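You operate a simulated robot arm through the tools that you are given. There is no shell and no other tool.

Carry out the task below with a simulated two-armed robot. There is one attempt and no reset: what you move stays moved.

Task
Swap the heating unit from T2 over to T1.
Fine: pump off while the wheels turn; one wheel shut, the other fully open; tank knob to T1; pump on again.

The check looks at the end state, three seconds after you hand in, the way a careful person would. Anything else that was tipped, shoved, dropped, spilled or broken makes it a failure.

Robot
Two 7-joint arms with fingered hands on one trunk that stands fixed in place. Base frame: the origin is at the foot of the trunk, x ahead of it, y to its left, z up. Lengths are in cm, angles in rad, forces in N, time in s.
The left shoulder is at [2.1, 18.4, 132.4], the right one opposite. With the tool pointing down near the work surface each hand reaches from about 10 to 78 cm from the base axis, measured 20 degrees to its own side. Payload 4 kg a hand.
The TCP of each hand is the grasp point between the finger pads, 2.6 cm short of the fingertips. In the tool frame z runs along the fingers and y along their closing line. The gripper opens to 13.2 cm. The gripper's body begins 7.3 cm behind the TCP. The gripper is a hand of 3 fingers: y runs from the thumb to the fingers, the wrist lies at [0, 0, -22.4] in the tool frame, and closing takes about 1.5 s.
Orientation is that of the tool frame in the base frame, as a unit quaternion [x, y, z, w]. With the fingers straight down and closing along the base's y, the tool's x points along the base's -x, its y along +y and its z along -z.

Tools
- The arms move only by the tool move_arm. It takes "left_motion", "right_motion" or both (then of equal length, played together; a hand with none holds still); each is one flat list of numbers, 6 for each row, row after row: the shift along the base's x, y, z in units of 50 mm (1.0 is 50 mm), then the turn, a rotation vector about the base's x, y, z in units of 6 degrees (1.0 is 6 degrees). In form: [dx, dy, dz, wx, wy, wz, dx, dy, dz, wx, wy, wz, ...]. A call has 1 to 20 rows; each row shifts and turns the commanded pose from where the row before left it. "left_grip" and "right_grip" are, for a hand that has rows, the gripper command, from -1 (shut) to 1 (fully open), values between in proportion, set as the call begins (left out, the last holds). A call with a number of a shift or a turn outside -1 to 1 is refused whole. Each row takes 0.2 s and may step no farther than 5 cm and 0.15 rad from the row before; otherwise, or with a gripper value out of range, the whole call is refused. Where a pose cannot be reached the arm comes as near as it can. A force on the tool above 40 N (or 10 N above the force at the start of the call, whichever is more), or a blocked arm, ends the call early, and 0.2 s more pass. The fingers move at their own pace (about 7.2 cm/s each) and stop on an object; they squeeze with about 29 N. The grip force told is the motor's: it shows also when the fingers shut on nothing. Time passes only in rows, and 0.2 s behind the last, so rows that do not move let the fingers close. It gives the time, the measured TCP pose, the force on the tool (base axes), the opening and the grip force at its end, in the units of the frame above (readings bear some noise), with the torque about the TCP (base axes, N m) and any sound that the robot's microphone picked up.
- Cameras (640 x 400 px; columns grow to the right, rows downward): "scene" is now at [7.59, -6.68, 156.88]; the picture's right is [-0.71, -0.70, 0.02], its down [-0.32, 0.30, -0.90] and it looks along [0.62, -0.65, -0.44] (base axes); focal length 214 px, centre (320, 200). "left" rides on the left gripper at [-6.2, 0.3, -9.2] in its tool frame; the picture's right is [-0.05, -1.00, 0.00], its down [0.83, -0.04, -0.56] and it looks along [0.55, -0.03, 0.83] (tool axes); focal length 230 px, centre (320, 200). "right" rides on the right gripper at [6.2, 0.3, -9.2] in its tool frame; the picture's right is [-0.05, 1.00, 0.00], its down [-0.83, -0.04, -0.56] and it looks along [-0.55, -0.03, 0.83] (tool axes); focal length 230 px, centre (320, 200). There is no depth. A picture from a camera that has moved, and an enlarged one, comes with that camera's place and axes in the base frame and with its lens.
- capture(camera): a new picture of that camera. No time passes.
- move_column(by): slides the trunk up (or, below 0, down) by that many cm; the arms and the scene camera ride with it, the base frame stays. It gives what a move gives, with no picture.
- curl_fingers(finger1, finger2, thumb_bend, hand): sets how far each is bent, from 0 (flat) to 1 (curled in); at 0.3 the hand is open as for a grip, at 0.7 the pads meet at the TCP. One left out holds its place. A second passes; each finger stops where it meets its share of the squeeze, and holds until it gets a number again. A gripper value or a shape takes the hand back. It gives what a move gives, with no picture; readings hold the bend of each and the force on the fingers (four entries, about 0 where the hand has none), thumb and palm.
- hand_shape(shape, hand): the hand has 3 fingers and takes this shape, open, in about a second: jaw (thumb against the fingers, like two jaws); tri (thumb and two fingers); tip (a fingertip pinch); poke (one finger out to press); point (the index stretched); flat (the hand flat); cup (the hand cupped); fist (a fist). The gripper value then closes the fingers along that shape, each until it touches; the sizes above hold for jaw. It gives what a move gives, with no picture.
- aim_head(pan, tilt): turns the head with the scene camera to pan (to the left, within 1.501 rad either way) and tilt (down, from -0.506 to 1.204), counted from straight ahead of the robot. It gives what a move gives.
- enlarge(camera, box): a new picture of the part [left, top, right, bottom] of that camera's present view, enlarged. No time passes.
- finish_job(): hands the job in; it is judged then, once.

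Places have to be worked out from the pictures, the camera data and where the tool is seen. Open the grippers and draw the arms clear of the work before you hand the job in, unless the task says otherwise.

The tools are called after "Request:" as a command line: name --argument value ..., lists and objects as JSON in quotes. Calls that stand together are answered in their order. move_arm: Moves the arms, as the interface text tells. Its arguments: {"type":"object","properties":{"left_motion":{"type":"array","items":{"type":"number"}},"left_grip":{"type":"number"},"right_motion":{"type":"array","items":{"type":"number"}},"right_grip":{"type":"number"}},"required":[]} The other tools are called the same way: move_column (by) slides the trunk up or down; hand_shape (shape, hand) gives the hand a shape; curl_fingers (finger1, finger2, thumb_bend, hand) moves the fingers one by one; aim_head (pan, tilt) turns the head that bears the scene camera; capture (camera) takes a picture; enlarge (camera, box) takes an enlarged picture of a part of a camera's view; finish_job () hands the job in.

At the start:

```text
t: 0.0
left_tcp_pos: [41.29, -1.29, 137.55]
left_ee_rot: [-0.001, 1.0, 0.0, 0.0]
left_wrist_force: [-0.1, 0.1, -0.2]
left_moment: [0.01, 0.04, 0.0]
left_grip_width: 13.21
left_finger_force: 0.0
left_shape: jaw
left_bend: [0.3, 0.3, 0.3]
left_finger forces: [0.0, 0.0, 0.1, 0.0, 0.1, 0.0]
right_tcp_pos: [38.97, -44.27, 143.93]
right_ee_rot: [-0.001, 1.0, 0.0, -0.001]
right_wrist_force: [-0.3, 0.0, 0.3]
right_moment: [-0.02, -0.02, -0.01]
right_grip_width: 13.19
right_finger_force: 0.1
right_shape: jaw
right_bend: [0.3, 0.3, 0.3]
right_finger forces: [0.1, 0.0, 0.0, 0.1, 0.0, 0.1]
trunk travel left (down, up): [-35.0, 11.2]
head pan, tilt: [-0.792, 0.433]
```

scene: 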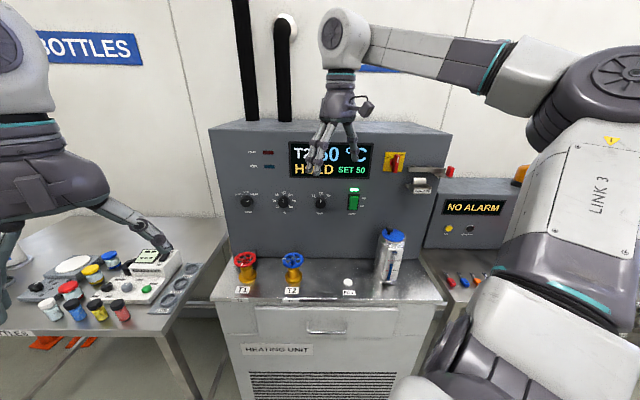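
right: 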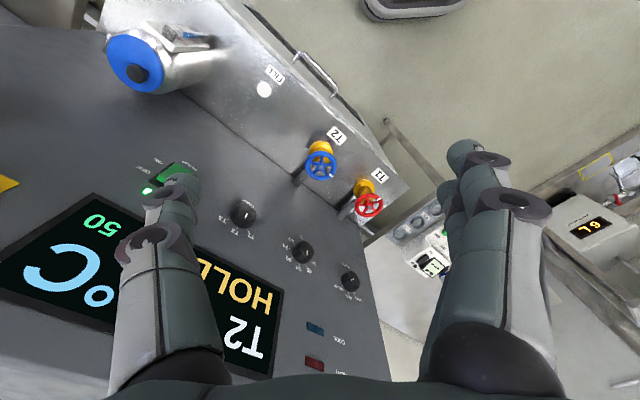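
left: 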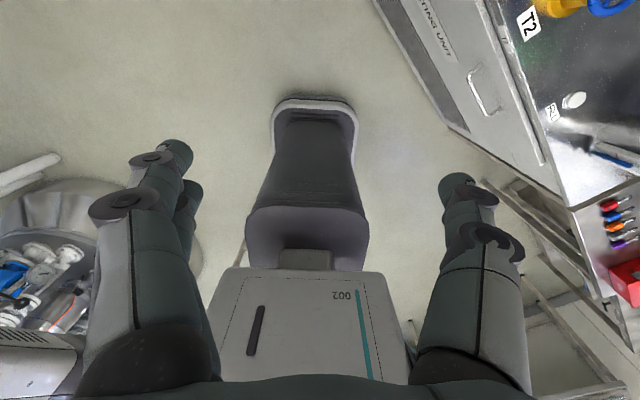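

I start by looking closely at the heating unit's panel and valves in the scene camera.

Request:
enlarge --camera "scene" --box '[210, 120, 450, 310]'

Request:
enlarge --camera "right" --box '[100, 50, 420, 380]'

Request:
enlarge --camera "scene" --box '[220, 180, 380, 300]'

```text
2.11 times, centred on (330, 215) of scene
camera zoom: at [7.59, -6.68, 156.88], right [-0.71, -0.7, 0.02], down [-0.32, 0.3, -0.9], along [0.62, -0.65, -0.44], focal length 452 px, centre (299, 168)
```

zoom: 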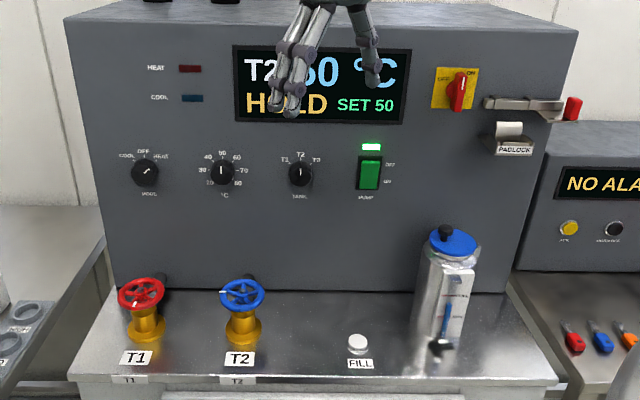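

```text
1.21 times, centred on (260, 215) of right
camera zoom: at [32.74, -43.79, 153.17], right [0.05, 1.0, 0.0], down [0.83, -0.04, 0.56], along [0.55, -0.03, -0.83], focal length 279 px, centre (393, 182)
```

zoom: 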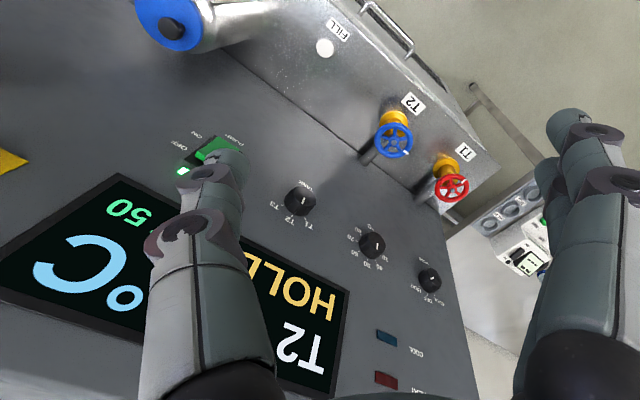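

```text
3.33 times, centred on (300, 240) of scene
camera zoom: at [7.59, -6.68, 156.88], right [-0.71, -0.7, 0.02], down [-0.32, 0.3, -0.9], along [0.62, -0.65, -0.44], focal length 715 px, centre (387, 67)
```

zoom: 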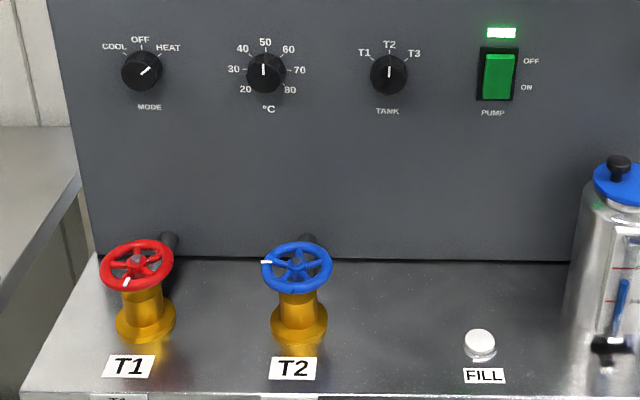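

The blue T2 wheel is at about (57, -45, 101), the red T1 wheel at about (69, -32, 101), and the tank knob and pump rocker are near z≈119 on a vertical panel facing the robot at about 45°. I yaw the right hand to face the panel while it stays well in front of it.

Request:
move_arm --right_motion '[-0.1, -0.1, -0.1, 0, 0, -0.94, -0.1, -0.1, -0.1, 0, 0, -0.94, -0.1, -0.1, -0.1, 0, 0, -0.94, -0.1, -0.1, -0.1, 0, 0, -0.94, -0.1, -0.1, -0.1, 0, 0, -0.94, -0.1, -0.1, -0.1, 0, 0, -0.94, -0.1, -0.1, -0.1, 0, 0, -0.94, -0.1, -0.1, -0.1, 0, 0, -0.94]'

```text
t: 1.8
left_tcp_pos: [41.32, -1.35, 137.48]
left_ee_rot: [-0.001, 1.0, 0.0, 0.0]
left_wrist_force: [0.3, -0.2, -0.6]
left_moment: [0.03, 0.01, -0.01]
left_grip_width: 13.19
left_finger_force: 0.0
left_shape: jaw
left_bend: [0.3, 0.3, 0.3]
left_finger forces: [0.0, 0.1, 0.1, 0.1, 0.0, 0.0]
right_tcp_pos: [34.99, -48.16, 139.97]
right_ee_rot: [0.384, 0.923, 0.0, -0.001]
right_wrist_force: [0.0, -0.1, 0.5]
right_moment: [0.01, 0.0, 0.01]
right_grip_width: 13.22
right_finger_force: 0.1
right_shape: jaw
right_bend: [0.3, 0.3, 0.3]
right_finger forces: [0.0, 0.0, 0.1, 0.1, 0.1, 0.1]
trunk travel left (down, up): [-35.0, 11.2]
head pan, tilt: [-0.792, 0.433]
```

The yaw worked. Next I pitch the hand up to point horizontally at the panel, staying about 18 cm in front of it.

Request:
move_arm --right_motion '[0.03, -0.1, -0.2, -0.707, -0.707, 0, 0.03, -0.1, -0.2, -0.707, -0.707, 0, 0.03, -0.1, -0.2, -0.707, -0.707, 0, 0.03, -0.1, -0.2, -0.707, -0.707, 0, 0.03, -0.1, -0.2, -0.707, -0.707, 0, 0.03, -0.1, -0.2, -0.707, -0.707, 0, 0.03, -0.1, -0.2, -0.707, -0.707, 0, 0.03, -0.1, -0.2, -0.707, -0.707, 0, 0.03, -0.1, -0.2, -0.707, -0.707, 0, 0.03, -0.1, -0.2, -0.707, -0.707, 0, 0.03, -0.1, -0.2, -0.707, -0.707, 0, 0.03, -0.1, -0.2, -0.707, -0.707, 0, 0.03, -0.1, -0.2, -0.707, -0.707, 0, 0.03, -0.1, -0.2, -0.707, -0.707, 0, 0.03, -0.1, -0.2, -0.707, -0.707, 0]'

Request:
capture --camera "scene"

Request:
capture --camera "right"

```text
t: 5.0
left_tcp_pos: [41.32, -1.19, 137.68]
left_ee_rot: [0.0, 1.0, 0.0, 0.0]
left_wrist_force: [0.2, 0.0, -0.2]
left_moment: [0.02, -0.01, 0.0]
left_grip_width: 13.21
left_finger_force: 0.0
left_shape: jaw
left_bend: [0.3, 0.3, 0.3]
left_finger forces: [0.0, 0.0, 0.0, 0.0, 0.0, 0.0]
right_tcp_pos: [39.51, -58.41, 132.18]
right_ee_rot: [0.272, 0.662, -0.265, 0.646]
right_wrist_force: [0.6, -0.1, 0.2]
right_moment: [-0.02, 0.0, 0.03]
right_grip_width: 13.21
right_finger_force: 0.0
right_shape: jaw
right_bend: [0.3, 0.3, 0.3]
right_finger forces: [0.0, 0.0, 0.0, 0.1, 0.0, 0.0]
right hand out of reach, approached as far as the arm can: row 12, 13, 14, 15
trunk travel left (down, up): [-35.0, 11.2]
head pan, tilt: [-0.792, 0.433]
```

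```text
taken
camera scene: at [7.46, -6.5, 156.9], right [-0.71, -0.7, 0.02], down [-0.32, 0.3, -0.9], along [0.62, -0.65, -0.44], focal length 214 px, centre (320, 200)
```

scene: 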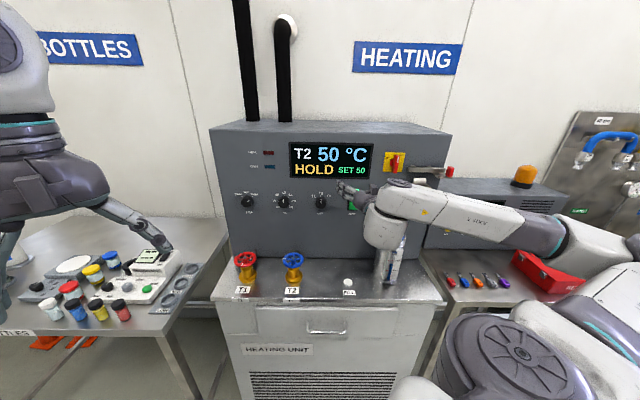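

```text
taken
camera right: at [32.99, -51.4, 126.24], right [0.7, 0.71, 0.05], down [-0.41, 0.35, 0.84], along [0.58, -0.62, 0.53], focal length 230 px, centre (320, 200)
```

right: 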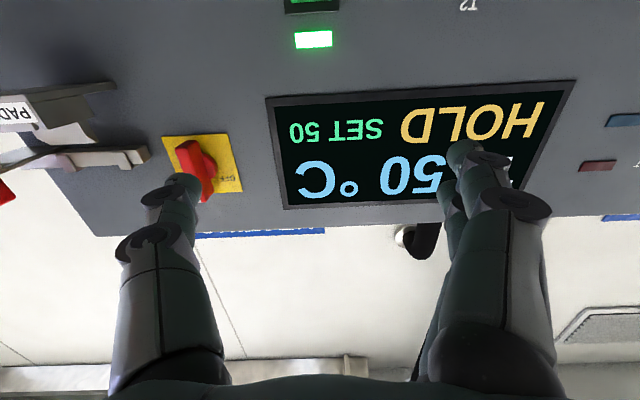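

The arm is too folded this far from the panel, but the orientation is right. I set the right hand to the poke shape and look at where the poking finger sits.

Request:
hand_shape --hand "right" --shape "poke"

Request:
capture --camera "right"

Request:
enlarge --camera "scene" --box '[220, 140, 460, 300]'

```text
t: 5.9
left_tcp_pos: [41.42, -1.3, 137.59]
left_ee_rot: [-0.001, 1.0, 0.0, 0.0]
left_wrist_force: [0.2, -0.4, -0.3]
left_moment: [0.01, -0.02, 0.04]
left_grip_width: 13.19
left_finger_force: 0.1
left_shape: jaw
left_bend: [0.3, 0.3, 0.3]
left_finger forces: [0.0, 0.1, 0.0, 0.0, 0.0, 0.1]
right_tcp_pos: [39.5, -58.48, 132.04]
right_ee_rot: [0.273, 0.663, -0.265, 0.645]
right_wrist_force: [0.2, -0.3, 0.2]
right_moment: [0.02, 0.02, 0.01]
right_grip_width: 0.0
right_finger_force: 0.0
right_shape: poke
right_bend: [1.0, 1.0, 0.45]
right_finger forces: [0.0, 0.0, 0.0, 0.0, 0.0, 0.0]
trunk travel left (down, up): [-35.0, 11.2]
head pan, tilt: [-0.792, 0.433]
```

```text
taken
camera right: at [33.08, -51.58, 126.09], right [0.7, 0.71, 0.05], down [-0.41, 0.34, 0.85], along [0.58, -0.62, 0.53], focal length 230 px, centre (320, 200)
```

right: 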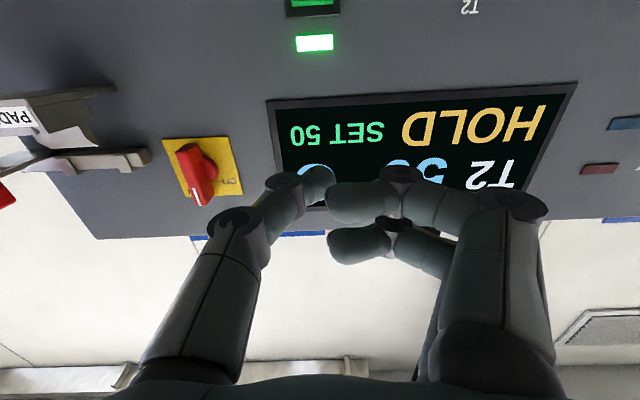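

```text
2.50 times, centred on (340, 220) of scene
camera zoom: at [7.62, -6.72, 156.87], right [-0.71, -0.7, 0.02], down [-0.33, 0.3, -0.9], along [0.62, -0.65, -0.44], focal length 536 px, centre (270, 150)
```

zoom: 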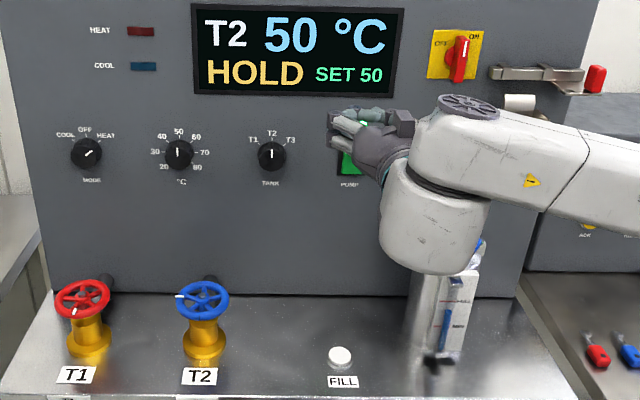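

In the poke shape the thumb tip sits on the tool axis about 2.5 cm ahead of the TCP. I move forward and down a little to see how the commanded pose is counted after the reach limit.

Request:
move_arm --right_motion '[0.24, -0.27, -0.3, 0, 0, 0, 0.24, -0.27, -0.3, 0, 0, 0]'

```text
t: 6.5
left_tcp_pos: [41.4, -1.3, 137.53]
left_ee_rot: [-0.002, 1.0, 0.001, -0.001]
left_wrist_force: [0.0, 0.6, -0.9]
left_moment: [0.02, -0.01, -0.01]
left_grip_width: 13.16
left_finger_force: 0.1
left_shape: jaw
left_bend: [0.3, 0.3, 0.3]
left_finger forces: [0.1, 0.0, 0.0, 0.0, 0.0, 0.0]
right_tcp_pos: [40.99, -61.22, 133.26]
right_ee_rot: [0.272, 0.657, -0.267, 0.65]
right_wrist_force: [0.6, -0.4, -0.2]
right_moment: [0.0, -0.01, 0.0]
right_grip_width: 0.0
right_finger_force: 0.1
right_shape: poke
right_bend: [1.0, 1.0, 0.45]
right_finger forces: [0.1, 0.0, 0.0, 0.1, 0.0, 0.0]
right hand out of reach, approached as far as the arm can: row 1, 2
trunk travel left (down, up): [-35.0, 11.2]
head pan, tilt: [-0.792, 0.433]
```

The hand can't go lower relative to the shoulder in this pose, so I lower the trunk by 11 cm instead. Everything below both arms is clear at that height.

Request:
move_column --by -11

Request:
capture --camera "scene"

Request:
capture --camera "right"

```text
t: 7.9
left_tcp_pos: [41.19, -1.27, 126.49]
left_ee_rot: [-0.001, 1.0, 0.0, 0.001]
left_wrist_force: [-0.8, 0.0, 0.5]
left_moment: [-0.02, -0.02, -0.01]
left_grip_width: 13.2
left_finger_force: 0.1
left_shape: jaw
left_bend: [0.3, 0.3, 0.3]
left_finger forces: [0.1, 0.0, 0.0, 0.0, 0.0, 0.0]
right_tcp_pos: [40.9, -61.25, 122.42]
right_ee_rot: [0.272, 0.653, -0.269, 0.654]
right_wrist_force: [-0.1, -0.3, 0.9]
right_moment: [-0.01, 0.01, 0.02]
right_grip_width: 0.0
right_finger_force: 0.0
right_shape: poke
right_bend: [1.0, 1.0, 0.45]
right_finger forces: [0.1, 0.0, 0.0, 0.0, 0.0, 0.0]
trunk travel left (down, up): [-24.0, 22.2]
head pan, tilt: [-0.792, 0.433]
```

```text
taken
camera scene: at [12.87, -6.66, 144.72], right [-0.71, -0.7, 0.09], down [-0.41, 0.3, -0.86], along [0.58, -0.65, -0.5], focal length 214 px, centre (320, 200)
```

scene: 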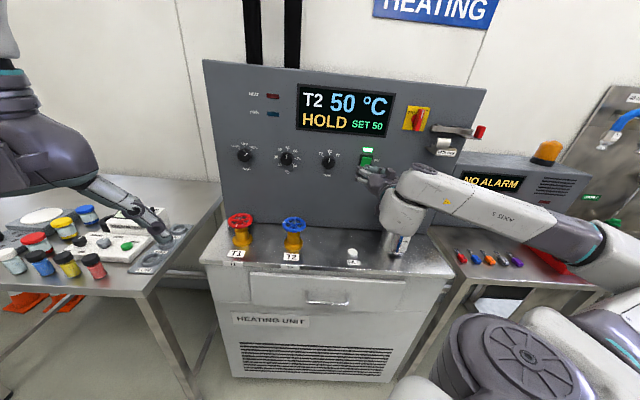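

```text
taken
camera right: at [34.55, -54.33, 116.17], right [0.71, 0.71, 0.06], down [-0.43, 0.36, 0.83], along [0.57, -0.61, 0.55], focal length 230 px, centre (320, 200)
```

right: 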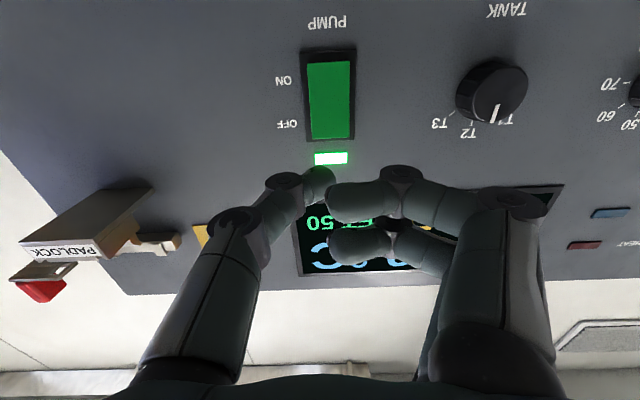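

After lowering the trunk, the tool axis meets the panel near the top end of the rocker and about 1 cm to its right. I shift sideways and advance 5 cm, staying clear of contact.

Request:
move_arm --right_motion '[0.174, -0.109, -0.016, 0, 0, 0, 0.174, -0.109, -0.016, 0, 0, 0, 0.174, -0.109, -0.016, 0, 0, 0, 0.174, -0.109, -0.016, 0, 0, 0, 0.174, -0.109, -0.016, 0, 0, 0]'

Request:
capture --camera "right"

Request:
enlarge --camera "scene" --box '[300, 120, 460, 220]'

```text
t: 9.1
left_tcp_pos: [41.41, -1.25, 126.46]
left_ee_rot: [-0.001, 1.0, 0.0, 0.001]
left_wrist_force: [-0.4, -0.5, -1.0]
left_moment: [-0.03, -0.01, 0.02]
left_grip_width: 13.18
left_finger_force: 0.0
left_shape: jaw
left_bend: [0.3, 0.3, 0.3]
left_finger forces: [0.1, 0.0, 0.0, 0.0, 0.0, 0.0]
right_tcp_pos: [45.32, -64.0, 122.19]
right_ee_rot: [0.273, 0.656, -0.268, 0.65]
right_wrist_force: [0.8, 0.3, 0.9]
right_moment: [0.0, -0.03, -0.02]
right_grip_width: 0.03
right_finger_force: 0.1
right_shape: poke
right_bend: [1.0, 1.0, 0.45]
right_finger forces: [0.1, 0.0, 0.1, 0.0, 0.1, 0.0]
right hand out of reach, approached as far as the arm can: row 5
trunk travel left (down, up): [-24.0, 22.2]
head pan, tilt: [-0.792, 0.433]
```

```text
taken
camera right: at [38.84, -57.13, 116.13], right [0.71, 0.71, 0.05], down [-0.42, 0.35, 0.84], along [0.57, -0.61, 0.55], focal length 230 px, centre (320, 200)
```

right: 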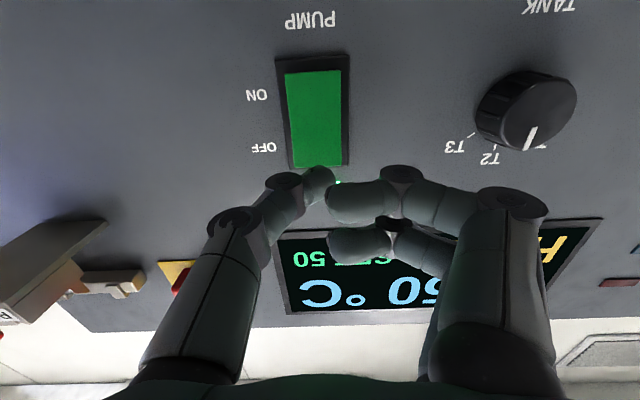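

```text
4.00 times, centred on (380, 170) of scene
camera zoom: at [12.96, -6.69, 144.71], right [-0.71, -0.7, 0.09], down [-0.41, 0.3, -0.86], along [0.58, -0.65, -0.5], focal length 858 px, centre (80, 320)
```

zoom: 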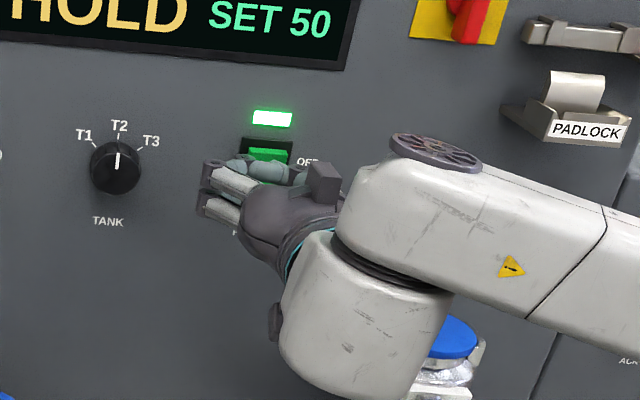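

The poking finger is lined up with the upper (OFF) half of the rocker, with about 2 cm to go. I press forward slowly and watch for force or a click.

Request:
move_arm --right_motion '[0.057, -0.057, 0, 0, 0, 0, 0.057, -0.057, 0, 0, 0, 0, 0.057, -0.057, 0, 0, 0, 0, 0.057, -0.057, 0, 0, 0, 0, 0.057, -0.057, 0, 0, 0, 0]'

Request:
capture --camera "right"

Request:
enlarge --camera "scene" --box '[300, 120, 460, 220]'

```text
t: 10.3
left_tcp_pos: [41.32, -1.36, 126.54]
left_ee_rot: [-0.001, 1.0, 0.0, 0.0]
left_wrist_force: [-0.5, 0.4, 0.3]
left_moment: [-0.02, -0.02, 0.03]
left_grip_width: 13.19
left_finger_force: 0.0
left_shape: jaw
left_bend: [0.3, 0.3, 0.3]
left_finger forces: [0.0, 0.1, 0.0, 0.0, 0.1, 0.1]
right_tcp_pos: [46.64, -65.47, 122.47]
right_ee_rot: [0.272, 0.656, -0.268, 0.651]
right_wrist_force: [-0.3, 0.7, 0.3]
right_moment: [-0.02, 0.03, 0.03]
right_grip_width: 0.01
right_finger_force: 0.1
right_shape: poke
right_bend: [1.0, 1.0, 0.45]
right_finger forces: [0.0, 0.0, 0.1, 0.0, 0.1, 0.0]
right hand out of reach, approached as far as the arm can: row 5
trunk travel left (down, up): [-24.0, 22.2]
head pan, tilt: [-0.792, 0.433]
```

```text
taken
camera right: at [40.19, -58.47, 116.49], right [0.71, 0.71, 0.05], down [-0.42, 0.35, 0.84], along [0.57, -0.61, 0.55], focal length 230 px, centre (320, 200)
```

right: 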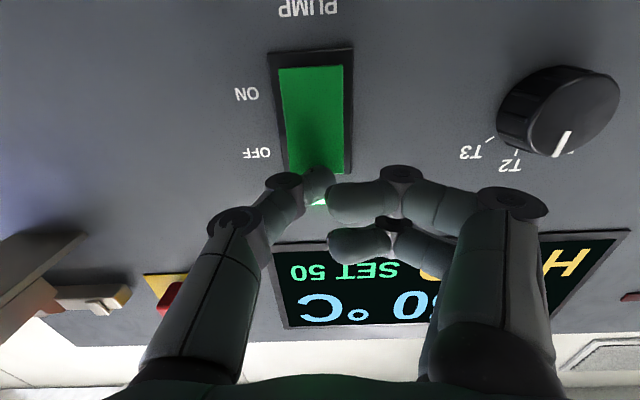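

```text
4.00 times, centred on (380, 170) of scene
camera zoom: at [12.95, -6.68, 144.71], right [-0.71, -0.7, 0.09], down [-0.41, 0.3, -0.86], along [0.58, -0.65, -0.5], focal length 858 px, centre (80, 320)
```

zoom: 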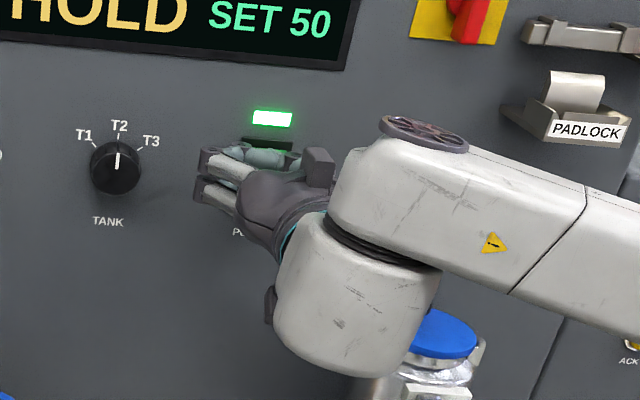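

No contact yet, and the arm is drifting upward because it is at its reach limit. I back off 2 cm before lowering the trunk a bit more for slack.

Request:
move_arm --right_motion '[-0.142, 0.142, 0, 0, 0, 0, -0.142, 0.142, 0, 0, 0, 0]'

Request:
move_column --by -6

```text
t: 10.9
left_tcp_pos: [41.3, -1.23, 126.54]
left_ee_rot: [-0.001, 1.0, 0.0, 0.0]
left_wrist_force: [-0.3, 0.1, 0.4]
left_moment: [0.03, 0.02, 0.0]
left_grip_width: 13.2
left_finger_force: 0.0
left_shape: jaw
left_bend: [0.3, 0.3, 0.3]
left_finger forces: [0.0, 0.0, 0.0, 0.1, 0.0, 0.0]
right_tcp_pos: [45.29, -63.95, 122.64]
right_ee_rot: [0.273, 0.654, -0.27, 0.652]
right_wrist_force: [0.1, 0.2, -0.1]
right_moment: [-0.02, -0.02, 0.0]
right_grip_width: 0.0
right_finger_force: 0.1
right_shape: poke
right_bend: [1.0, 1.0, 0.45]
right_finger forces: [0.0, 0.0, 0.0, 0.1, 0.1, 0.0]
trunk travel left (down, up): [-24.0, 22.2]
head pan, tilt: [-0.792, 0.433]
```

```text
t: 11.9
left_tcp_pos: [41.3, -1.35, 120.67]
left_ee_rot: [-0.001, 1.0, 0.0, 0.0]
left_wrist_force: [0.3, -0.2, 0.5]
left_moment: [-0.01, 0.01, -0.01]
left_grip_width: 13.24
left_finger_force: 0.2
left_shape: jaw
left_bend: [0.3, 0.3, 0.3]
left_finger forces: [0.1, 0.1, 0.0, 0.1, 0.1, 0.0]
right_tcp_pos: [45.09, -63.94, 116.6]
right_ee_rot: [0.272, 0.653, -0.269, 0.654]
right_wrist_force: [-0.2, 0.7, -0.6]
right_moment: [0.02, 0.02, 0.01]
right_grip_width: 0.0
right_finger_force: 0.0
right_shape: poke
right_bend: [1.0, 1.0, 0.45]
right_finger forces: [0.0, 0.0, 0.0, 0.0, 0.0, 0.0]
trunk travel left (down, up): [-18.0, 28.2]
head pan, tilt: [-0.792, 0.433]
```

There is slack now. I raise the hand to z≈121.5, which is the upper half of the rocker (centre ≈120.1, top end ≈122.9).

Request:
move_arm --right_motion '[0, 0, 0.245, 0, 0, 0, 0, 0, 0.245, 0, 0, 0, 0, 0, 0.245, 0, 0, 0, 0, 0, 0.245, 0, 0, 0]'

Request:
capture --camera "right"

```text
t: 12.9
left_tcp_pos: [41.28, -1.32, 120.59]
left_ee_rot: [-0.001, 1.0, -0.001, 0.0]
left_wrist_force: [-0.4, 0.0, 0.0]
left_moment: [-0.01, -0.02, -0.01]
left_grip_width: 13.18
left_finger_force: 0.0
left_shape: jaw
left_bend: [0.3, 0.3, 0.3]
left_finger forces: [0.0, 0.0, 0.1, 0.0, 0.0, 0.0]
right_tcp_pos: [45.25, -63.86, 121.48]
right_ee_rot: [0.272, 0.653, -0.269, 0.653]
right_wrist_force: [0.4, -0.1, -0.4]
right_moment: [-0.04, -0.01, 0.01]
right_grip_width: 0.0
right_finger_force: 0.0
right_shape: poke
right_bend: [1.0, 1.0, 0.45]
right_finger forces: [0.0, 0.0, 0.1, 0.1, 0.1, 0.1]
trunk travel left (down, up): [-18.0, 28.2]
head pan, tilt: [-0.792, 0.433]
```

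```text
taken
camera right: at [38.9, -57.0, 115.28], right [0.71, 0.71, 0.06], down [-0.42, 0.36, 0.83], along [0.57, -0.61, 0.55], focal length 230 px, centre (320, 200)
```

right: 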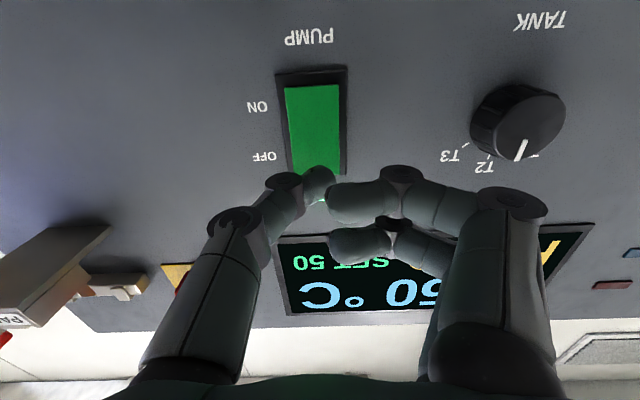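

The hand is aligned at z 121.5 with nothing flagged. I press forward 3.2 cm in small steps.

Request:
move_arm --right_motion '[0.057, -0.057, 0, 0, 0, 0, 0.057, -0.057, 0, 0, 0, 0, 0.057, -0.057, 0, 0, 0, 0, 0.057, -0.057, 0, 0, 0, 0, 0.057, -0.057, 0, 0, 0, 0, 0.057, -0.057, 0, 0, 0, 0, 0.057, -0.057, 0, 0, 0, 0, 0.057, -0.057, 0, 0, 0, 0]'

Request:
capture --camera "right"

Request:
capture --camera "scene"

```text
t: 14.7
left_tcp_pos: [41.01, -1.03, 120.67]
left_ee_rot: [-0.001, 1.0, 0.0, 0.002]
left_wrist_force: [-0.1, 0.0, -0.4]
left_moment: [0.03, 0.02, -0.01]
left_grip_width: 13.2
left_finger_force: 0.1
left_shape: jaw
left_bend: [0.3, 0.3, 0.3]
left_finger forces: [0.0, 0.1, 0.0, 0.0, 0.1, 0.0]
right_tcp_pos: [47.07, -66.06, 121.71]
right_ee_rot: [0.272, 0.652, -0.271, 0.654]
right_wrist_force: [-20.0, 15.5, -4.2]
right_moment: [0.21, 0.3, 0.05]
right_grip_width: 0.0
right_finger_force: 0.0
right_shape: poke
right_bend: [1.0, 1.0, 0.46]
right_finger forces: [0.1, 0.1, 0.1, 0.0, 24.8, 0.0]
trunk travel left (down, up): [-18.0, 28.2]
head pan, tilt: [-0.792, 0.433]
```

```text
taken
camera right: at [40.7, -59.1, 115.45], right [0.7, 0.71, 0.06], down [-0.43, 0.36, 0.83], along [0.57, -0.61, 0.56], focal length 230 px, centre (320, 200)
```

right: 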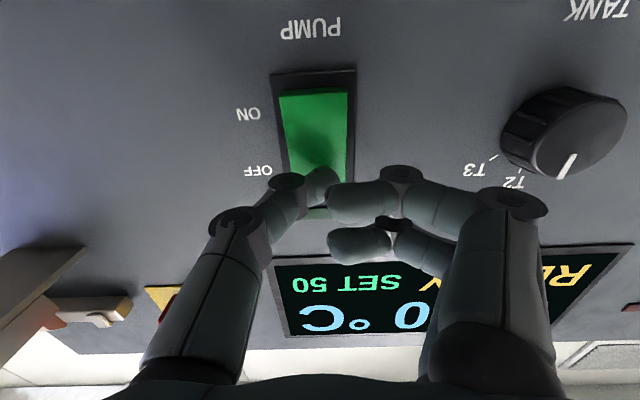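

```text
taken
camera scene: at [16.76, -6.36, 137.47], right [-0.7, -0.7, 0.14], down [-0.47, 0.3, -0.83], along [0.54, -0.65, -0.54], focal length 214 px, centre (320, 200)
```

scene: 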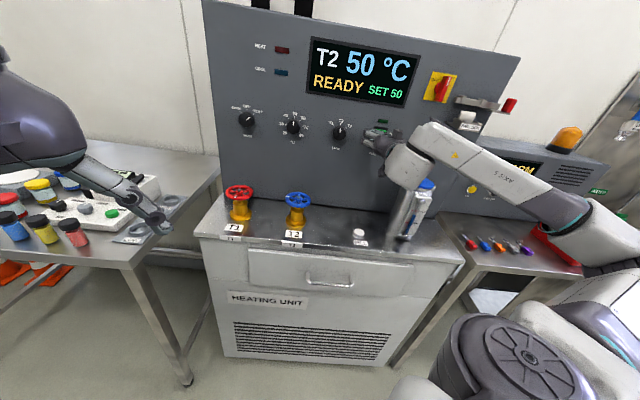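

The display changed to READY and the pump light went out, so the pump is off. I back straight out from the panel.

Request:
move_arm --right_motion '[-0.142, 0.142, 0, 0, 0, 0, -0.142, 0.142, 0, 0, 0, 0, -0.142, 0.142, 0, 0, 0, 0, -0.142, 0.142, 0, 0, 0, 0, -0.142, 0.142, 0, 0, 0, 0, -0.142, 0.142, 0, 0, 0, 0]'

Request:
hand_shape --hand "right" --shape "jaw"

Request:
enlarge --camera "scene" --box '[210, 90, 370, 250]'

Request:
enlarge --camera "scene" --box '[215, 175, 325, 245]'

```text
t: 16.1
left_tcp_pos: [41.35, -1.33, 120.58]
left_ee_rot: [0.0, 1.0, -0.001, 0.001]
left_wrist_force: [-0.3, -0.1, 0.4]
left_moment: [-0.01, -0.03, -0.02]
left_grip_width: 13.17
left_finger_force: 0.0
left_shape: jaw
left_bend: [0.3, 0.3, 0.3]
left_finger forces: [0.0, 0.0, 0.0, 0.0, 0.0, 0.0]
right_tcp_pos: [43.19, -62.01, 121.42]
right_ee_rot: [0.271, 0.653, -0.269, 0.654]
right_wrist_force: [-0.4, -0.1, 0.9]
right_moment: [-0.01, -0.02, -0.04]
right_grip_width: 0.01
right_finger_force: 0.1
right_shape: poke
right_bend: [1.0, 1.0, 0.45]
right_finger forces: [0.0, 0.0, 0.0, 0.1, 0.0, 0.0]
trunk travel left (down, up): [-18.0, 28.2]
head pan, tilt: [-0.792, 0.433]
```

```text
t: 17.0
left_tcp_pos: [41.39, -1.31, 120.59]
left_ee_rot: [0.0, 1.0, 0.0, 0.001]
left_wrist_force: [-0.1, -1.0, -0.4]
left_moment: [0.0, 0.03, 0.01]
left_grip_width: 13.2
left_finger_force: 0.0
left_shape: jaw
left_bend: [0.3, 0.3, 0.3]
left_finger forces: [0.0, 0.0, 0.2, 0.0, 0.0, 0.1]
right_tcp_pos: [43.19, -62.09, 121.45]
right_ee_rot: [0.271, 0.653, -0.269, 0.653]
right_wrist_force: [1.1, 0.2, -0.7]
right_moment: [0.02, -0.01, -0.01]
right_grip_width: 13.21
right_finger_force: 0.1
right_shape: jaw
right_bend: [0.3, 0.3, 0.3]
right_finger forces: [0.0, 0.0, 0.0, 0.0, 0.0, 0.1]
trunk travel left (down, up): [-18.0, 28.2]
head pan, tilt: [-0.792, 0.433]
```

```text
2.50 times, centred on (290, 170) of scene
camera zoom: at [17.2, -6.67, 137.39], right [-0.7, -0.7, 0.14], down [-0.47, 0.3, -0.83], along [0.54, -0.65, -0.54], focal length 536 px, centre (395, 275)
```

zoom: 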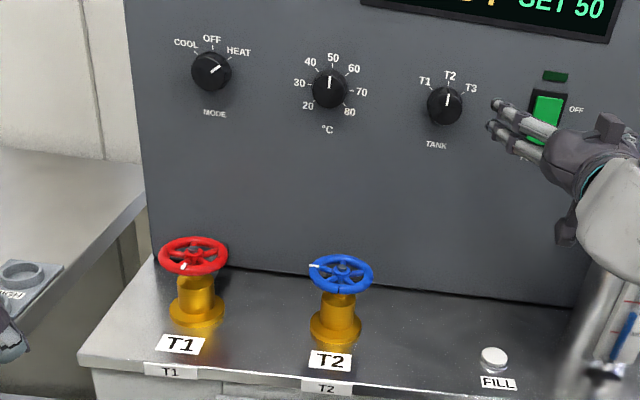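

```text
5.71 times, centred on (270, 210) of scene
camera zoom: at [17.2, -6.67, 137.39], right [-0.7, -0.7, 0.14], down [-0.47, 0.3, -0.83], along [0.54, -0.65, -0.54], focal length 1226 px, centre (606, 143)
```

zoom: 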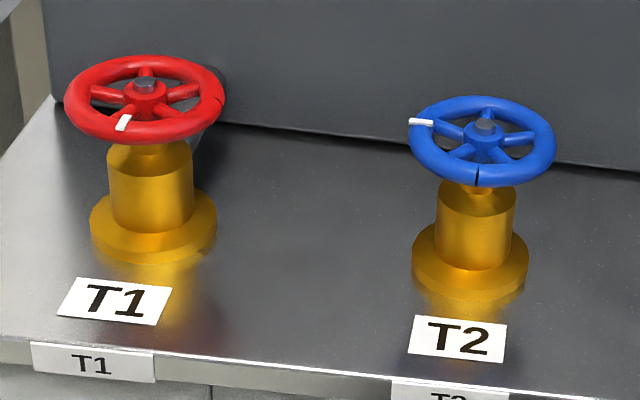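

Wheel T1 sits low on its body (shut) and T2 shows its stem (open), with the white marks giving the wheel angle. I pitch the hand back to pointing down while moving it above the T2 wheel at a safe height.

Request:
move_arm --right_motion '[0.13, 0.25, 0, 0.707, 0.707, 0, 0.13, 0.25, 0, 0.707, 0.707, 0, 0.13, 0.25, 0, 0.707, 0.707, 0, 0.13, 0.25, 0, 0.707, 0.707, 0, 0.13, 0.25, 0, 0.707, 0.707, 0, 0.13, 0.25, 0, 0.707, 0.707, 0, 0.13, 0.25, 0, 0.707, 0.707, 0, 0.13, 0.25, 0, 0.707, 0.707, 0, 0.13, 0.2, 0, 0.707, 0.707, 0, 0.13, 0.2, 0, 0.707, 0.707, 0, 0.13, 0.2, 0, 0.707, 0.707, 0, 0.13, 0.2, 0, 0.707, 0.707, 0, 0.13, 0.2, 0, 0.707, 0.707, 0, 0.13, 0.2, 0, 0.707, 0.707, 0, 0.13, 0.2, 0, 0.707, 0.707, 0]'

Request:
capture --camera "right"

Request:
capture --camera "scene"

```text
t: 20.2
left_tcp_pos: [41.48, -1.43, 120.51]
left_ee_rot: [-0.002, 1.0, 0.0, -0.001]
left_wrist_force: [0.3, 0.2, 0.3]
left_moment: [0.02, 0.02, 0.04]
left_grip_width: 13.21
left_finger_force: 0.1
left_shape: jaw
left_bend: [0.3, 0.3, 0.3]
left_finger forces: [0.0, 0.0, 0.0, 0.1, 0.0, 0.0]
right_tcp_pos: [53.05, -44.9, 121.3]
right_ee_rot: [0.383, 0.924, 0.001, -0.001]
right_wrist_force: [0.1, -0.3, -0.9]
right_moment: [0.03, 0.0, 0.02]
right_grip_width: 13.18
right_finger_force: 0.0
right_shape: jaw
right_bend: [0.3, 0.3, 0.3]
right_finger forces: [0.1, 0.0, 0.1, 0.0, 0.1, 0.0]
trunk travel left (down, up): [-18.0, 28.2]
head pan, tilt: [-0.792, 0.433]
```

```text
taken
camera right: at [48.94, -40.35, 130.51], right [0.74, 0.67, 0.0], down [0.56, -0.62, 0.55], along [0.37, -0.41, -0.83], focal length 230 px, centre (320, 200)
```

right: 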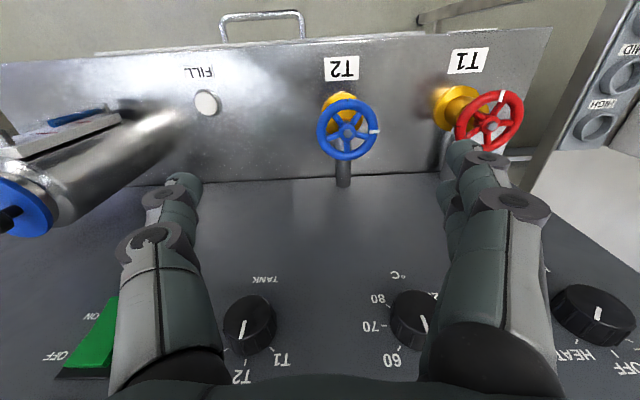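

```text
taken
camera scene: at [17.33, -6.66, 137.37], right [-0.7, -0.7, 0.14], down [-0.47, 0.3, -0.83], along [0.54, -0.65, -0.54], focal length 214 px, centre (320, 200)
```

scene: 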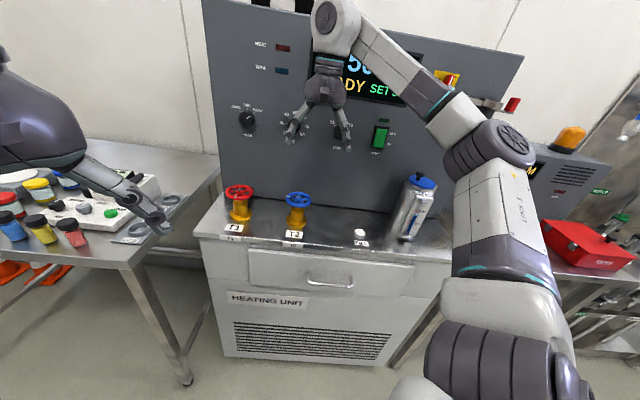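

From this view the T2 hub works out to about (57.2, -44.7). I centre over it and come down to z≈110, still above the wheel, to recheck.

Request:
move_arm --right_motion '[0.2075, 0.005, -0.4, 0, 0, 0, 0.2075, 0.005, -0.4, 0, 0, 0, 0.2075, 0.005, -0.5, 0, 0, 0, 0.2075, 0.005, -0.5, 0, 0, 0, 0, 0, -0.4, 0, 0, 0]'

Request:
capture --camera "right"

Request:
enlarge --camera "scene" --box '[210, 90, 370, 250]'

```text
t: 21.4
left_tcp_pos: [41.44, -1.4, 120.46]
left_ee_rot: [0.0, 1.0, 0.0, 0.0]
left_wrist_force: [0.0, -0.4, -0.2]
left_moment: [-0.01, 0.02, -0.01]
left_grip_width: 13.18
left_finger_force: 0.1
left_shape: jaw
left_bend: [0.3, 0.3, 0.3]
left_finger forces: [0.0, 0.0, 0.0, 0.0, 0.0, 0.1]
right_tcp_pos: [57.03, -45.13, 110.51]
right_ee_rot: [0.383, 0.924, 0.001, 0.0]
right_wrist_force: [-1.0, 0.2, -0.6]
right_moment: [0.03, -0.01, 0.01]
right_grip_width: 13.19
right_finger_force: 0.2
right_shape: jaw
right_bend: [0.3, 0.3, 0.3]
right_finger forces: [0.0, 0.1, 0.1, 0.1, 0.0, 0.1]
trunk travel left (down, up): [-18.0, 28.2]
head pan, tilt: [-0.792, 0.433]
```

```text
taken
camera right: at [52.89, -40.44, 119.64], right [0.74, 0.67, 0.0], down [0.56, -0.62, 0.56], along [0.37, -0.41, -0.83], focal length 230 px, centre (320, 200)
```

right: 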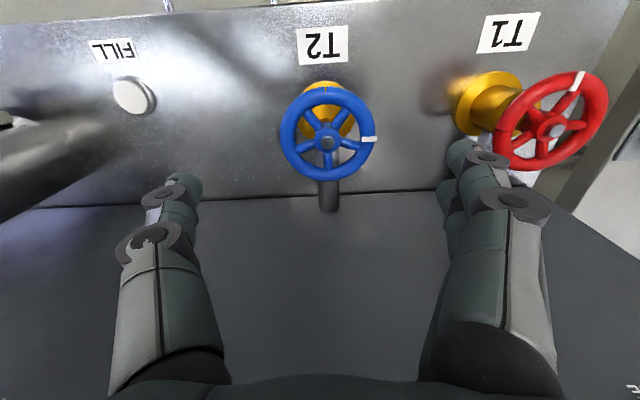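

```text
2.50 times, centred on (290, 170) of scene
camera zoom: at [17.2, -6.72, 137.39], right [-0.7, -0.7, 0.14], down [-0.47, 0.3, -0.83], along [0.54, -0.65, -0.54], focal length 536 px, centre (395, 275)
```

zoom: 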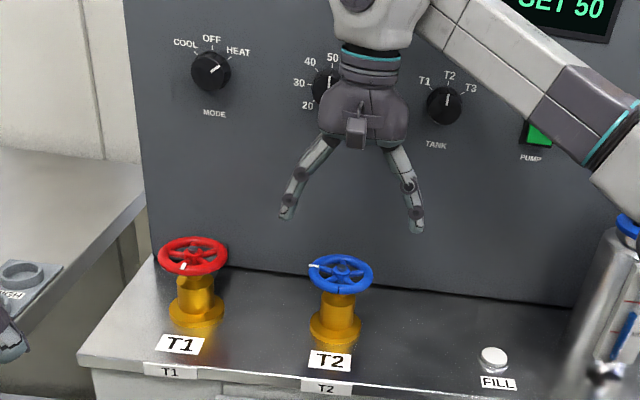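

The T2 hub refines to (57.3, -44.65, ≈102) with a rim diameter of about 7.5 cm. I shift half a centimetre and descend so the fingers straddle the rim.

Request:
move_arm --right_motion '[0.06, 0.09, -0.3, 0, 0, 0, 0, 0, -0.36, 0, 0, 0, 0, 0, -0.36, 0, 0, 0, 0, 0, -0.36, 0, 0, 0, 0, 0, -0.36, 0, 0, 0]'

Request:
capture --camera "right"

Request:
enlarge --camera "scene" --box '[250, 150, 350, 250]'

```text
t: 22.6
left_tcp_pos: [41.39, -1.39, 120.39]
left_ee_rot: [-0.001, 1.0, 0.0, 0.0]
left_wrist_force: [0.1, 0.3, -0.8]
left_moment: [-0.01, 0.01, 0.01]
left_grip_width: 13.17
left_finger_force: 0.1
left_shape: jaw
left_bend: [0.3, 0.3, 0.3]
left_finger forces: [0.1, 0.0, 0.0, 0.0, 0.1, 0.0]
right_tcp_pos: [57.46, -44.67, 101.72]
right_ee_rot: [0.384, 0.923, 0.0, 0.0]
right_wrist_force: [0.2, 0.4, 1.1]
right_moment: [0.02, 0.0, 0.0]
right_grip_width: 13.2
right_finger_force: 0.0
right_shape: jaw
right_bend: [0.3, 0.3, 0.3]
right_finger forces: [0.1, 0.1, 0.0, 0.0, 0.1, 0.1]
trunk travel left (down, up): [-18.0, 28.2]
head pan, tilt: [-0.792, 0.433]
```

```text
taken
camera right: at [53.29, -40.01, 110.88], right [0.74, 0.67, 0.0], down [0.56, -0.62, 0.56], along [0.37, -0.41, -0.83], focal length 230 px, centre (320, 200)
```

right: 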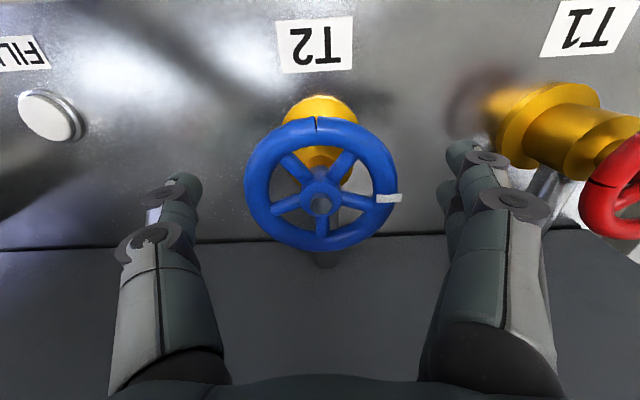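

```text
4.00 times, centred on (300, 200) of scene
camera zoom: at [17.23, -6.7, 137.38], right [-0.7, -0.7, 0.14], down [-0.47, 0.3, -0.83], along [0.54, -0.65, -0.54], focal length 858 px, centre (400, 200)
```

zoom: 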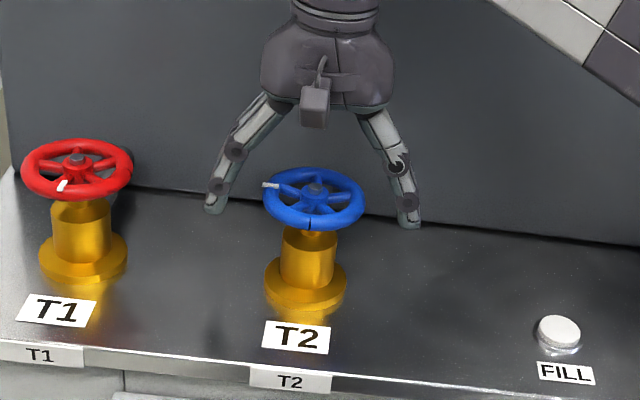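

The wheel is centred between the fingers at TCP height. I close the grip on the rim.

Request:
move_arm --right_motion '[0, 0, 0, 0, 0, 0, 0, 0, 0, 0, 0, 0, 0, 0, 0, 0, 0, 0, 0, 0, 0, 0, 0, 0, 0, 0, 0, 0, 0, 0, 0, 0, 0, 0, 0, 0, 0, 0, 0, 0, 0, 0]' --right_grip -1

Request:
capture --camera "right"

```text
t: 24.2
left_tcp_pos: [41.41, -1.4, 120.56]
left_ee_rot: [-0.001, 1.0, 0.0, 0.0]
left_wrist_force: [0.1, 0.4, -0.3]
left_moment: [0.01, 0.02, -0.01]
left_grip_width: 13.21
left_finger_force: 0.0
left_shape: jaw
left_bend: [0.3, 0.3, 0.3]
left_finger forces: [0.0, 0.0, 0.0, 0.1, 0.1, 0.1]
right_tcp_pos: [57.38, -44.79, 101.77]
right_ee_rot: [0.383, 0.924, 0.0, 0.0]
right_wrist_force: [-2.0, 0.2, -2.5]
right_moment: [0.02, 0.03, -0.13]
right_grip_width: 7.2
right_finger_force: 28.7
right_shape: jaw
right_bend: [0.72, 0.72, 0.7]
right_finger forces: [12.9, 13.0, 0.0, 0.1, 26.6, 0.0]
trunk travel left (down, up): [-18.0, 28.2]
head pan, tilt: [-0.792, 0.433]
```

```text
taken
camera right: at [53.28, -39.98, 110.9], right [0.74, 0.67, 0.0], down [0.56, -0.62, 0.56], along [0.37, -0.41, -0.83], focal length 230 px, centre (320, 200)
```

right: 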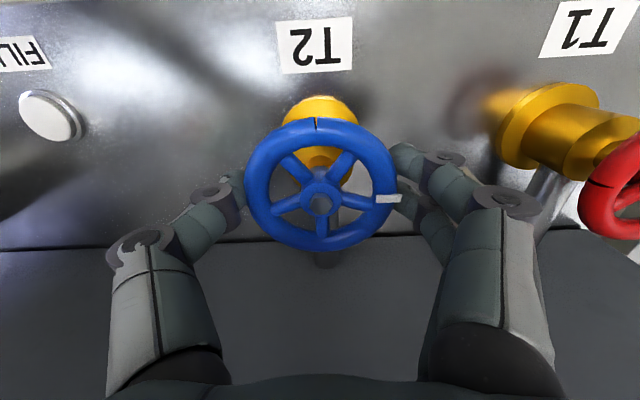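

The grip holds the rim at 7.2 cm wide. I try a small clockwise (closing) turn of about 12° and watch the torque.

Request:
move_arm --right_motion '[0, 0, 0, 0, 0, -0.5, 0, 0, 0, 0, 0, -0.5, 0, 0, 0, 0, 0, -0.5, 0, 0, 0, 0, 0, -0.5]'

Request:
capture --camera "right"

```text
t: 25.2
left_tcp_pos: [41.35, -1.33, 120.5]
left_ee_rot: [-0.001, 1.0, 0.0, -0.001]
left_wrist_force: [-0.8, 0.7, -0.5]
left_moment: [0.0, 0.02, 0.03]
left_grip_width: 13.17
left_finger_force: 0.1
left_shape: jaw
left_bend: [0.3, 0.3, 0.3]
left_finger forces: [0.0, 0.0, 0.1, 0.0, 0.1, 0.0]
right_tcp_pos: [57.52, -44.56, 101.69]
right_ee_rot: [0.479, 0.878, 0.0, 0.0]
right_wrist_force: [0.8, -1.9, -1.6]
right_moment: [-0.03, 0.0, 0.04]
right_grip_width: 7.17
right_finger_force: 29.1
right_shape: jaw
right_bend: [0.72, 0.72, 0.7]
right_finger forces: [13.2, 13.4, 0.0, 0.0, 26.2, 0.0]
trunk travel left (down, up): [-18.0, 28.2]
head pan, tilt: [-0.792, 0.433]
```

```text
taken
camera right: at [54.39, -39.15, 110.9], right [0.87, 0.5, 0.0], down [0.41, -0.72, 0.56], along [0.28, -0.48, -0.83], focal length 230 px, centre (320, 200)
```

right: 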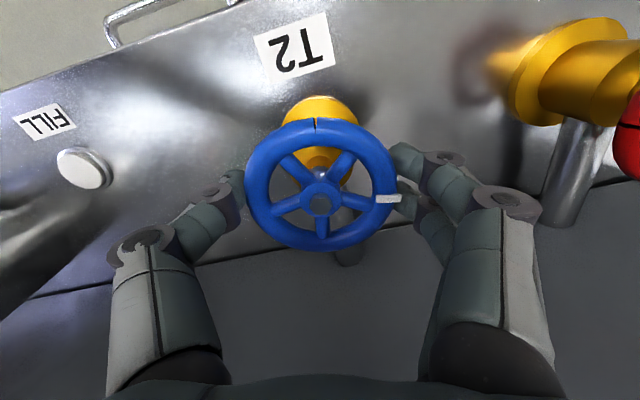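

The wheel turns with the hand at very low torque. I continue clockwise by another 60°.

Request:
move_arm --right_motion '[0, 0, 0, 0, 0, -1, 0, 0, 0, 0, 0, -1, 0, 0, 0, 0, 0, -1, 0, 0, 0, 0, 0, -1, 0, 0, 0, 0, 0, -1, 0, 0, 0, 0, 0, -1, 0, 0, 0, 0, 0, -1, 0, 0, 0, 0, 0, -1, 0, 0, 0, 0, 0, -1, 0, 0, 0, 0, 0, -1]'

Request:
capture --camera "right"

Request:
capture --camera "scene"

```text
t: 26.6
left_tcp_pos: [38.77, 0.22, 121.38]
left_ee_rot: [0.007, 1.0, -0.012, 0.011]
left_wrist_force: [-1.2, -0.2, -0.9]
left_moment: [-0.03, 0.04, -0.01]
left_grip_width: 13.17
left_finger_force: 0.1
left_shape: jaw
left_bend: [0.3, 0.3, 0.3]
left_finger forces: [0.0, 0.0, 0.0, 0.0, 0.0, 0.0]
right_tcp_pos: [60.99, -49.11, 102.4]
right_ee_rot: [0.686, 0.727, -0.013, 0.028]
right_wrist_force: [-21.7, -22.0, -0.7]
right_moment: [-0.32, 0.31, 0.9]
right_grip_width: 4.72
right_finger_force: 28.7
right_shape: jaw
right_bend: [0.77, 0.77, 0.72]
right_finger forces: [0.1, 0.0, 0.1, 0.1, 25.8, 0.0]
right hand out of reach, approached as far as the arm can: row 3, 4, 5, 6
trunk travel left (down, up): [-18.0, 28.2]
head pan, tilt: [-0.792, 0.433]
stopped in row 6 (right hand): the force on the tool passed its limit at 42 N (the readings are from after the stop); the commanded pose is now the measured one
```

```text
taken
camera right: at [60.66, -42.35, 111.3], right [1.0, 0.0, 0.02], down [-0.01, -0.8, 0.6], along [0.02, -0.6, -0.8], focal length 230 px, centre (320, 200)
```

right: 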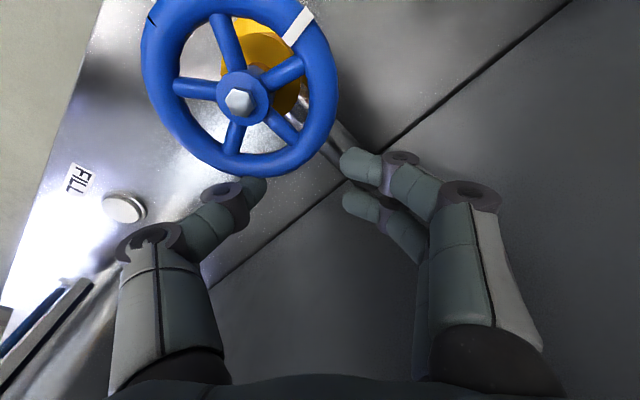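

```text
taken
camera scene: at [13.16, -3.46, 137.95], right [-0.72, -0.68, 0.15], down [-0.45, 0.29, -0.85], along [0.54, -0.67, -0.51], focal length 214 px, centre (320, 200)
```

scene: 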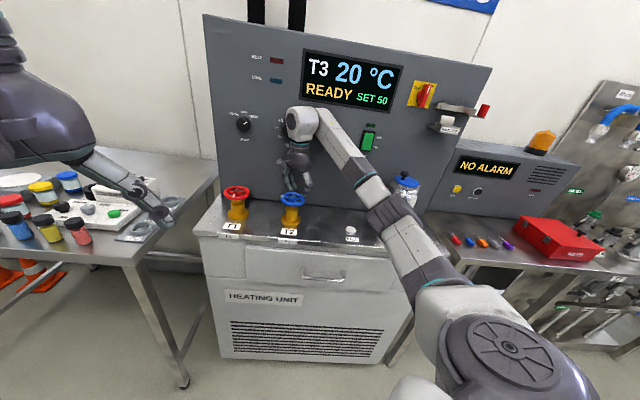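

The arm ran out of wrist reach and swung toward the panel; the display now reads T3 20 °C, so the wrist has brushed the tank knob. I zoom in to see what is touching before I move.

Request:
enlarge --camera "scene" --box '[210, 60, 430, 240]'

Request:
enlarge --camera "scene" --box '[230, 90, 350, 190]'

```text
2.22 times, centred on (320, 150) of scene
camera zoom: at [13.16, -3.46, 137.95], right [-0.72, -0.68, 0.15], down [-0.45, 0.29, -0.85], along [0.54, -0.67, -0.51], focal length 477 px, centre (320, 311)
```

zoom: 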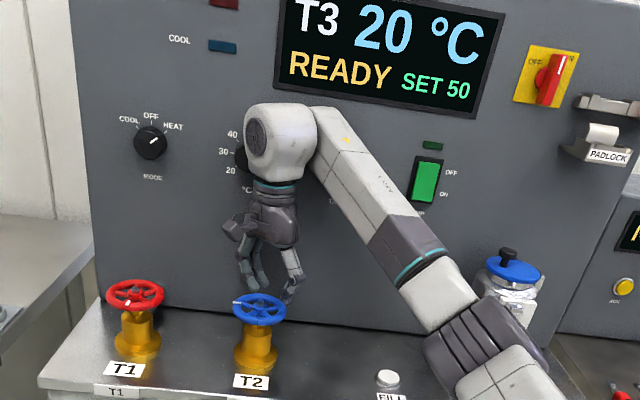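

```text
4.00 times, centred on (290, 140) of scene
camera zoom: at [13.16, -3.46, 137.95], right [-0.72, -0.68, 0.15], down [-0.45, 0.29, -0.85], along [0.54, -0.67, -0.51], focal length 858 px, centre (440, 440)
```

zoom: 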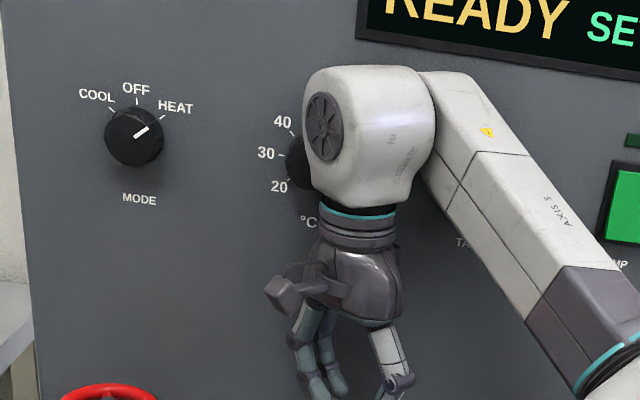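

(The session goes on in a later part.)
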